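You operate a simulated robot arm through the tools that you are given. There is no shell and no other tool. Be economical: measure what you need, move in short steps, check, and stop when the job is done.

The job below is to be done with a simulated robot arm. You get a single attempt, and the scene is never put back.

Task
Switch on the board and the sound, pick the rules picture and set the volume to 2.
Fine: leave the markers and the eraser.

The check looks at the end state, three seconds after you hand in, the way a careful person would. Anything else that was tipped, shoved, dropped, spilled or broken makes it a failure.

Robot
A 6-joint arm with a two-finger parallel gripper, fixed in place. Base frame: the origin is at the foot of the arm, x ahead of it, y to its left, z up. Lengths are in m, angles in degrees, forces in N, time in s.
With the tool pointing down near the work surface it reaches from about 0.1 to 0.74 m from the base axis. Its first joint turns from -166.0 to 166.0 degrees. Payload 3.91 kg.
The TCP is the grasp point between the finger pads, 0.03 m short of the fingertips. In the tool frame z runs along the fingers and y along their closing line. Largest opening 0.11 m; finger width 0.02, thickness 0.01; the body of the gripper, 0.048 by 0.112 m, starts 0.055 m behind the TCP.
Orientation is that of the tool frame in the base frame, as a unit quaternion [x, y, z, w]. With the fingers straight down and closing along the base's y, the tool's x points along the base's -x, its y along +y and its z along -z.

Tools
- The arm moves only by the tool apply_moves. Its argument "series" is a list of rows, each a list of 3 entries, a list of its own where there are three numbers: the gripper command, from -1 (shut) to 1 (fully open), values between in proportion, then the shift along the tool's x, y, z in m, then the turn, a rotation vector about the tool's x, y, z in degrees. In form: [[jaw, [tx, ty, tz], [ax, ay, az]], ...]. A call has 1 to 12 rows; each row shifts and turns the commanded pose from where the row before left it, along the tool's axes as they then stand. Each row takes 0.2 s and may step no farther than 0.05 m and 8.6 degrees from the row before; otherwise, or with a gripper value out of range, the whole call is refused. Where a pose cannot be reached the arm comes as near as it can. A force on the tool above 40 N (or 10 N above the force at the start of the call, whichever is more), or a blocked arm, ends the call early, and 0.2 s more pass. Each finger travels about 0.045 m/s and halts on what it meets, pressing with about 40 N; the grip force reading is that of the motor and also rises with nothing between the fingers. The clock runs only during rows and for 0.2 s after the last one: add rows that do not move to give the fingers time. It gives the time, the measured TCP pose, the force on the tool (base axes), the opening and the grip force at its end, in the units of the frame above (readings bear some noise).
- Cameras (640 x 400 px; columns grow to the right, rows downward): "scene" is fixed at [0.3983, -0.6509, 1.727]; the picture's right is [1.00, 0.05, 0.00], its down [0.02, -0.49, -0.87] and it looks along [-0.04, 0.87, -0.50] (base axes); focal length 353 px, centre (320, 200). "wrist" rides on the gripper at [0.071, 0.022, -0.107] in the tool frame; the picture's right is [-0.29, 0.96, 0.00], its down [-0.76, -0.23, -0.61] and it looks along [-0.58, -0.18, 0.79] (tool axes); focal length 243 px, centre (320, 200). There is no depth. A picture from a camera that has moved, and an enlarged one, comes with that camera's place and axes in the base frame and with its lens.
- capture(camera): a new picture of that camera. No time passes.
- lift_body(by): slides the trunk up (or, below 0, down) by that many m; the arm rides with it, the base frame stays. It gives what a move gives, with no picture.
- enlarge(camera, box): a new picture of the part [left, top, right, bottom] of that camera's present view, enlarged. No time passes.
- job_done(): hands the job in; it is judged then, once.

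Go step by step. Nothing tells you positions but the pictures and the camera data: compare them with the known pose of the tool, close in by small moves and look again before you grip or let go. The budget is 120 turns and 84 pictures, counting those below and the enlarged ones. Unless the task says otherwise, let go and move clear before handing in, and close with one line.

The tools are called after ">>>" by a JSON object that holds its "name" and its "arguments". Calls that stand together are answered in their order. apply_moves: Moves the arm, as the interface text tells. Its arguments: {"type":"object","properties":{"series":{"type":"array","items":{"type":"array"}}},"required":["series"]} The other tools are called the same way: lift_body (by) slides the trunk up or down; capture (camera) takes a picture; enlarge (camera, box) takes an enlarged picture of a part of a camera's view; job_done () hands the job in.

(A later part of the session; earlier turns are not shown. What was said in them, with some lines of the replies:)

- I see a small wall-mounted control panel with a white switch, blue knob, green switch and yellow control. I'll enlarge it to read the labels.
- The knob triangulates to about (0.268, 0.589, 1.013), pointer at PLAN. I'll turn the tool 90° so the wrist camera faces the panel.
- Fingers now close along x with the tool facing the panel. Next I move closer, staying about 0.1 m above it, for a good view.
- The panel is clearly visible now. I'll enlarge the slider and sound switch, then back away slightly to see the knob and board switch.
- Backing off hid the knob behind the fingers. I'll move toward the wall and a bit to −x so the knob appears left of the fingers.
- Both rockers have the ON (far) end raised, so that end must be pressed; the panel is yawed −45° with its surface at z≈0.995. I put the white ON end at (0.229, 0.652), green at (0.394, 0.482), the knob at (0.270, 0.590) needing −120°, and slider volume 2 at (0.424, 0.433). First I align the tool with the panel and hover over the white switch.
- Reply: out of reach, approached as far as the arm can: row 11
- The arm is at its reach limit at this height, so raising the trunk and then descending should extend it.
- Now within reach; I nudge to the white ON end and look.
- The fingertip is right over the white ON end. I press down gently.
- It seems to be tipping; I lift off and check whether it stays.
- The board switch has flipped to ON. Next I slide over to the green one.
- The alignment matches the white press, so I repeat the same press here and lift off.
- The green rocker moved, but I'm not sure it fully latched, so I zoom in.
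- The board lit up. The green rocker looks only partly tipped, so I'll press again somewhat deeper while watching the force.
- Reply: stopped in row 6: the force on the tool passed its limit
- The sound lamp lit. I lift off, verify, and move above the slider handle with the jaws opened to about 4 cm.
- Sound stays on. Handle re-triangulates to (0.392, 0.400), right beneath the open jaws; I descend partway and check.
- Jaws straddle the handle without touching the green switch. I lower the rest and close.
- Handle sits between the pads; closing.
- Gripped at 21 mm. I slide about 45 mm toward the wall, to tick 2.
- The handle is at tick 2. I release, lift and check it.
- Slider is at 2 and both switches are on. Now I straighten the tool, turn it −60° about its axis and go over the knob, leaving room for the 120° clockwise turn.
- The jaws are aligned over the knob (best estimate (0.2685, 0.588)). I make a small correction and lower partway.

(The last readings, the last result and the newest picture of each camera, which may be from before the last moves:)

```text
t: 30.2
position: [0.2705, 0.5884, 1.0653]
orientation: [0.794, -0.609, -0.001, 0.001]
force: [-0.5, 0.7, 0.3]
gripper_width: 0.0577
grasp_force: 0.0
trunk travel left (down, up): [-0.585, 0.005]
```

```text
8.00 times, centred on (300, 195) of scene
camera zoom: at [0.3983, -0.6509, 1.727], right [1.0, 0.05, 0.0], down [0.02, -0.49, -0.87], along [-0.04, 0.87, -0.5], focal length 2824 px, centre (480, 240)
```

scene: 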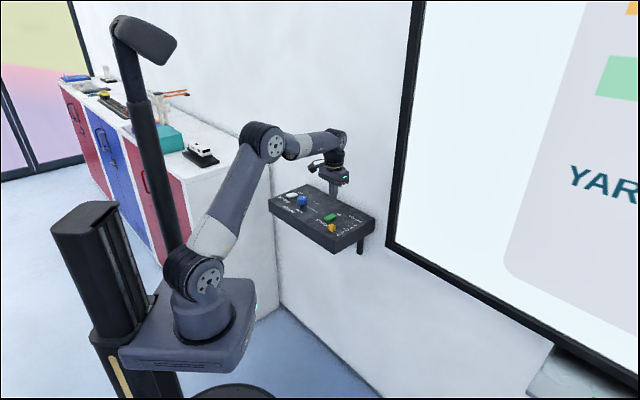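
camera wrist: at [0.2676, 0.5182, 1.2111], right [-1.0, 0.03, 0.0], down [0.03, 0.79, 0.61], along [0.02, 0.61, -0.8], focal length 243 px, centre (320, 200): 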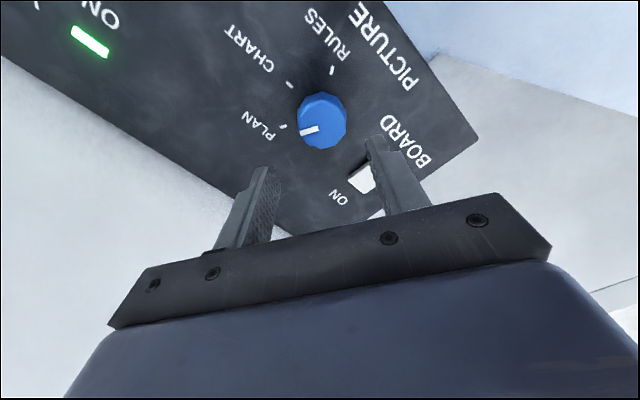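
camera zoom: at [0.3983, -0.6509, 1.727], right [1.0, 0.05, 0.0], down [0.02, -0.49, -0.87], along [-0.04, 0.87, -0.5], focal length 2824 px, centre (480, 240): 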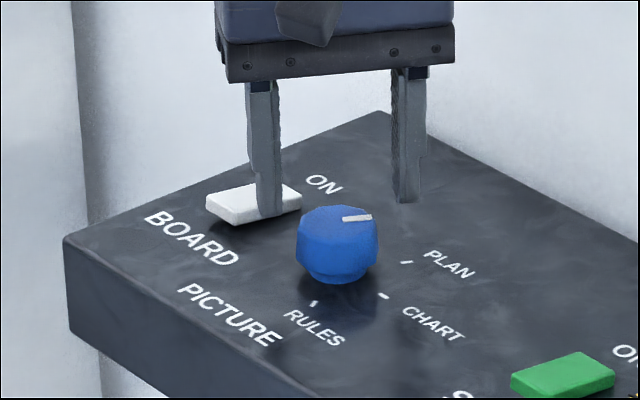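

Centring is within 2 mm. Down the rest of the way, then check.

>>> {"name": "apply_moves", "arguments": {"series": [[0.05, [0.0005, 0.002, 0.012], [0, 0, 0]], [0.05, [0, 0, 0.012], [0, 0, 0]], [0.05, [0, 0, 0.007], [0, 0, 0]], [0.05, [0, 0, 0], [0, 0, 0]]]}}

>>> {"name": "enlarge", "arguments": {"camera": "wrist", "box": [200, 80, 440, 240]}}

>>> {"name": "enlarge", "arguments": {"camera": "scene", "box": [270, 170, 330, 220]}}

```text
t: 31.2
position: [0.267, 0.5869, 1.0344]
orientation: [0.793, -0.609, -0.002, 0.001]
force: [-0.3, -0.1, -1.0]
gripper_width: 0.0577
grasp_force: 0.1
trunk travel left (down, up): [-0.585, 0.005]
```

```text
2.50 times, centred on (320, 160) of wrist
camera zoom: at [0.2638, 0.5133, 1.14], right [-1.0, 0.03, 0.0], down [0.03, 0.79, 0.61], along [0.02, 0.61, -0.8], focal length 606 px, centre (320, 300)
```

zoom: 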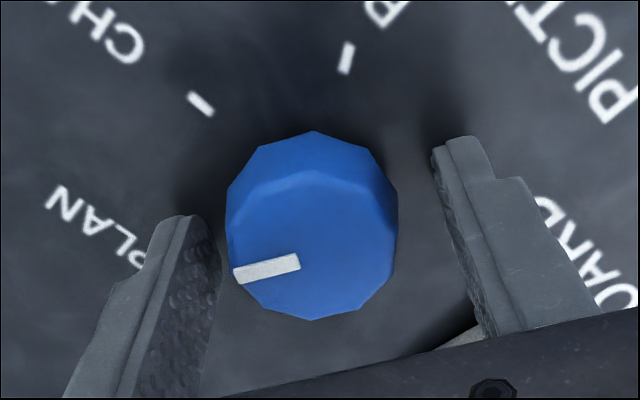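

```text
8.00 times, centred on (300, 195) of scene
camera zoom: at [0.3983, -0.6509, 1.727], right [1.0, 0.05, 0.0], down [0.02, -0.49, -0.87], along [-0.04, 0.87, -0.5], focal length 2824 px, centre (480, 240)
```

zoom: 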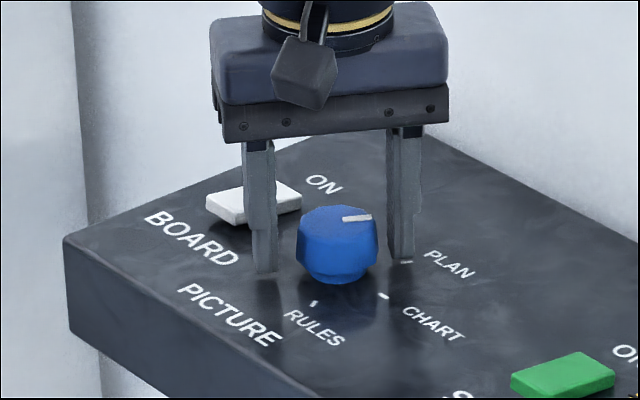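

Knob is centred between the pads; closing.

>>> {"name": "apply_moves", "arguments": {"series": [[-0.3, [0, 0, 0], [0, 0, 0]], [-0.6, [0, 0, 0], [0, 0, 0]], [-1, [0, 0, 0], [0, 0, 0]], [-1, [0, 0, 0], [0, 0, 0]]]}}

>>> {"name": "enlarge", "arguments": {"camera": "wrist", "box": [200, 80, 440, 240]}}

```text
t: 32.2
position: [0.2684, 0.5873, 1.0344]
orientation: [0.793, -0.609, -0.001, 0.001]
force: [10.4, 1.4, -2.3]
gripper_width: 0.0417
grasp_force: 44.5
trunk travel left (down, up): [-0.585, 0.005]
```

```text
2.50 times, centred on (320, 160) of wrist
camera zoom: at [0.2655, 0.5134, 1.1399], right [-1.0, 0.03, 0.0], down [0.03, 0.79, 0.61], along [0.02, 0.61, -0.79], focal length 606 px, centre (320, 300)
```

zoom: 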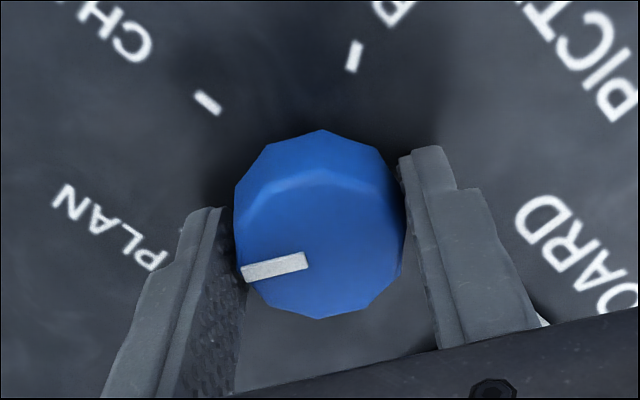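

Gripped at 42 mm. I relieve the small side force and turn the first half clockwise.

>>> {"name": "apply_moves", "arguments": {"series": [[-1, [0, -0.0012, 0], [0, 0, 0]], [-1, [0, 0, 0], [0, 0, 6]], [-1, [0, 0, 0], [0, 0, 6]], [-1, [0, 0, 0], [0, 0, 6]], [-1, [0, 0, 0], [0, 0, 6]], [-1, [0, 0, 0], [0, 0, 6]], [-1, [0, 0, 0], [0, 0, 6]], [-1, [0, 0, 0], [0, 0, 6]], [-1, [0, 0, 0], [0, 0, 6]], [-1, [0, 0, 0], [0, 0, 6]], [-1, [0, 0, 0], [0, 0, 6]], [-1, [0, 0, 0], [0, 0, 0]]]}}

>>> {"name": "enlarge", "arguments": {"camera": "wrist", "box": [200, 80, 440, 240]}}

>>> {"name": "enlarge", "arguments": {"camera": "scene", "box": [270, 160, 340, 220]}}

```text
t: 34.8
position: [0.2695, 0.5866, 1.0336]
orientation: [-0.382, 0.924, -0.001, -0.002]
force: [5.0, 7.7, 12.6]
gripper_width: 0.0414
grasp_force: 45.0
trunk travel left (down, up): [-0.585, 0.005]
```

```text
2.50 times, centred on (320, 160) of wrist
camera zoom: at [0.2026, 0.5527, 1.1401], right [-0.47, 0.88, 0.0], down [0.7, 0.37, 0.61], along [0.53, 0.29, -0.8], focal length 606 px, centre (320, 300)
```

zoom: 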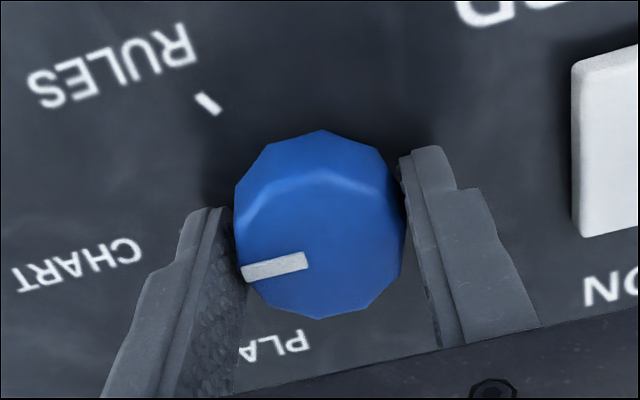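

```text
6.67 times, centred on (305, 190) of scene
camera zoom: at [0.3983, -0.6509, 1.727], right [1.0, 0.05, 0.0], down [0.02, -0.49, -0.87], along [-0.04, 0.87, -0.5], focal length 2354 px, centre (420, 267)
```

zoom: 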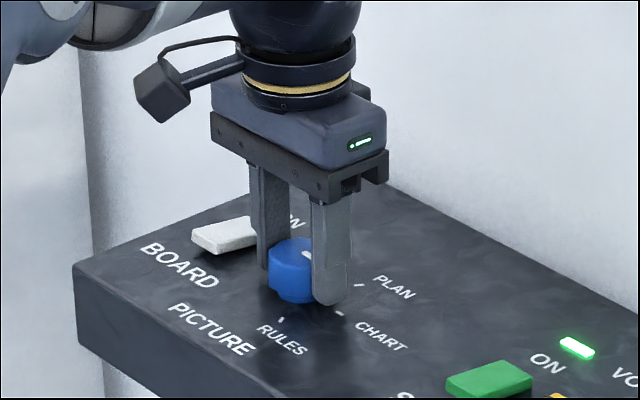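

The knob turns with the grip to CHART. I turn another 60° to RULES.

>>> {"name": "apply_moves", "arguments": {"series": [[-1, [0, 0, 0], [0, 0, 6]], [-1, [0, 0, 0], [0, 0, 6]], [-1, [0, 0, 0], [0, 0, 6]], [-1, [0, 0, 0], [0, 0, 6]], [-1, [0, 0, 0], [0, 0, 6]], [-1, [0, 0, 0], [0, 0, 6]], [-1, [0, 0, 0], [0, 0, 6]], [-1, [0, 0, 0], [0, 0, 6]], [-1, [0, 0, 0], [0, 0, 6]], [-1, [0, 0, 0], [0, 0, 6]], [-1, [0, 0, 0], [0, 0, 0]]]}}

>>> {"name": "enlarge", "arguments": {"camera": "wrist", "box": [200, 80, 440, 240]}}

>>> {"name": "enlarge", "arguments": {"camera": "scene", "box": [270, 160, 340, 220]}}

```text
t: 37.2
position: [0.2683, 0.5869, 1.0338]
orientation: [0.129, 0.992, -0.001, -0.002]
force: [7.4, 3.3, 13.8]
gripper_width: 0.0416
grasp_force: 44.9
trunk travel left (down, up): [-0.585, 0.005]
```

```text
2.50 times, centred on (320, 160) of wrist
camera zoom: at [0.2053, 0.6267, 1.14], right [0.53, 0.85, 0.0], down [0.68, -0.42, 0.61], along [0.51, -0.32, -0.8], focal length 606 px, centre (320, 300)
```

zoom: 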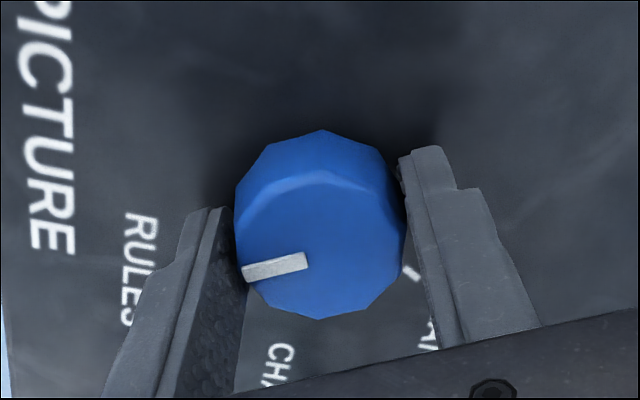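

```text
6.67 times, centred on (305, 190) of scene
camera zoom: at [0.3983, -0.6509, 1.727], right [1.0, 0.05, 0.0], down [0.02, -0.49, -0.87], along [-0.04, 0.87, -0.5], focal length 2354 px, centre (420, 267)
```

zoom: 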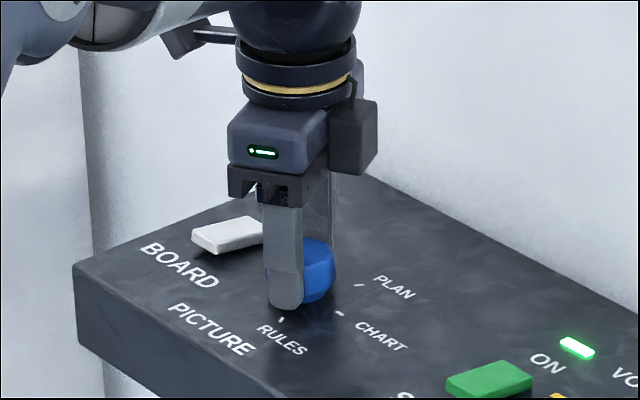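

Finger covers the RULES mark, pointing there. Release and lift, then check.

>>> {"name": "apply_moves", "arguments": {"series": [[0.05, [0, 0, 0], [0, 0, 0]], [0.05, [0, 0, 0], [0, 0, 0]], [0.05, [0, 0, 0], [0, 0, 0]], [0.05, [0, 0, -0.03], [0, 0, 0]], [0.05, [0, 0, -0.04], [0, 0, 0]], [0.05, [0, 0, -0.03], [0, 0, 0]]]}}

>>> {"name": "enlarge", "arguments": {"camera": "scene", "box": [276, 180, 316, 220]}}

>>> {"name": "capture", "arguments": {"camera": "scene"}}

>>> {"name": "capture", "arguments": {"camera": "wrist"}}

```text
t: 38.6
position: [0.2696, 0.5864, 1.1344]
orientation: [0.131, 0.991, -0.001, -0.002]
force: [0.0, -0.4, 0.4]
gripper_width: 0.0577
grasp_force: 0.1
trunk travel left (down, up): [-0.585, 0.005]
```

```text
10.00 times, centred on (296, 200) of scene
camera zoom: at [0.3983, -0.6509, 1.727], right [1.0, 0.05, 0.0], down [0.02, -0.49, -0.87], along [-0.04, 0.87, -0.5], focal length 3530 px, centre (560, 200)
```

zoom: 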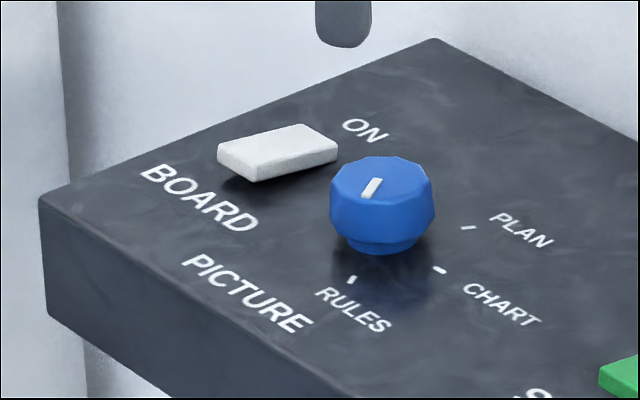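

```text
32 pictures are left
```

scene: 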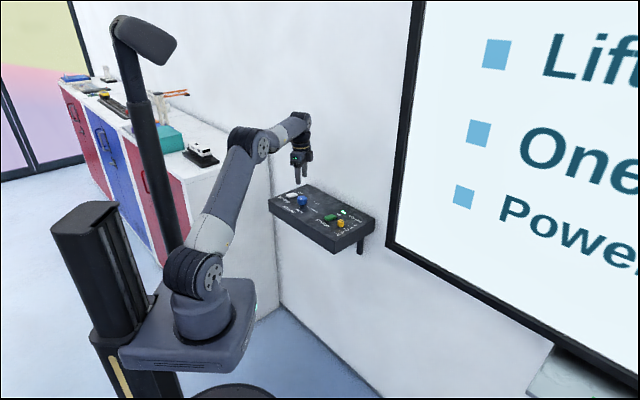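

```text
31 pictures are left
camera wrist: at [0.2048, 0.6268, 1.2411], right [0.53, 0.85, 0.0], down [0.68, -0.42, 0.61], along [0.51, -0.32, -0.8], focal length 243 px, centre (320, 200)
```

wrist: 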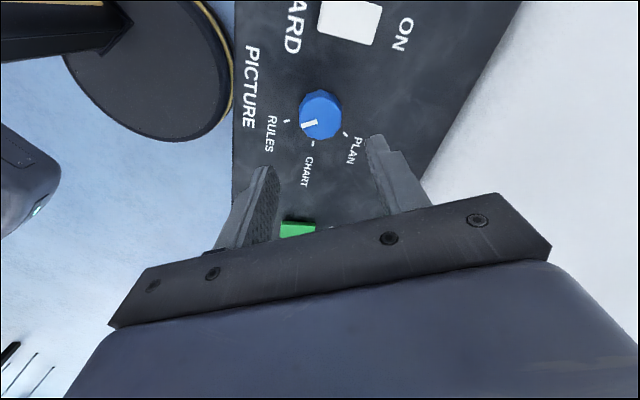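

The screen now shows the rules list and the pointer is at RULES. I move clear and do a last check of the panel.

>>> {"name": "apply_moves", "arguments": {"series": [[0.05, [0, 0, -0.04], [0, 0, 0]], [0.05, [0, 0, -0.03], [0, 0, 0]], [0.05, [0, 0, 0], [0, 0, 0]]]}}

>>> {"name": "enlarge", "arguments": {"camera": "scene", "box": [268, 180, 380, 250]}}

```text
t: 39.4
position: [0.2699, 0.586, 1.205]
orientation: [0.13, 0.991, -0.001, -0.002]
force: [-0.5, 0.5, -0.2]
gripper_width: 0.0579
grasp_force: 0.1
trunk travel left (down, up): [-0.585, 0.005]
```

```text
5.71 times, centred on (324, 215) of scene
camera zoom: at [0.3983, -0.6509, 1.727], right [1.0, 0.05, 0.0], down [0.02, -0.49, -0.87], along [-0.04, 0.87, -0.5], focal length 2017 px, centre (297, 114)
```

zoom: 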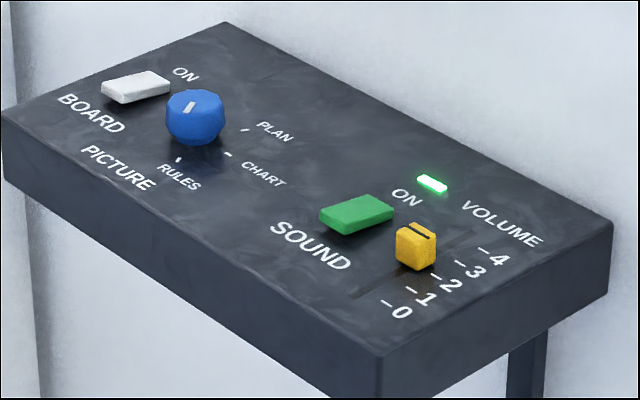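

Board and sound are on, the picture is on RULES, the volume is at 2, and the arm is clear, so I'm handing in.

>>> {"name": "job_done", "arguments": {}}

```text
The job is handed in.
```

The board and the sound are on, the rules picture is showing, and the volume is at 2; the arm is clear and I didn't touch the markers or the eraser.
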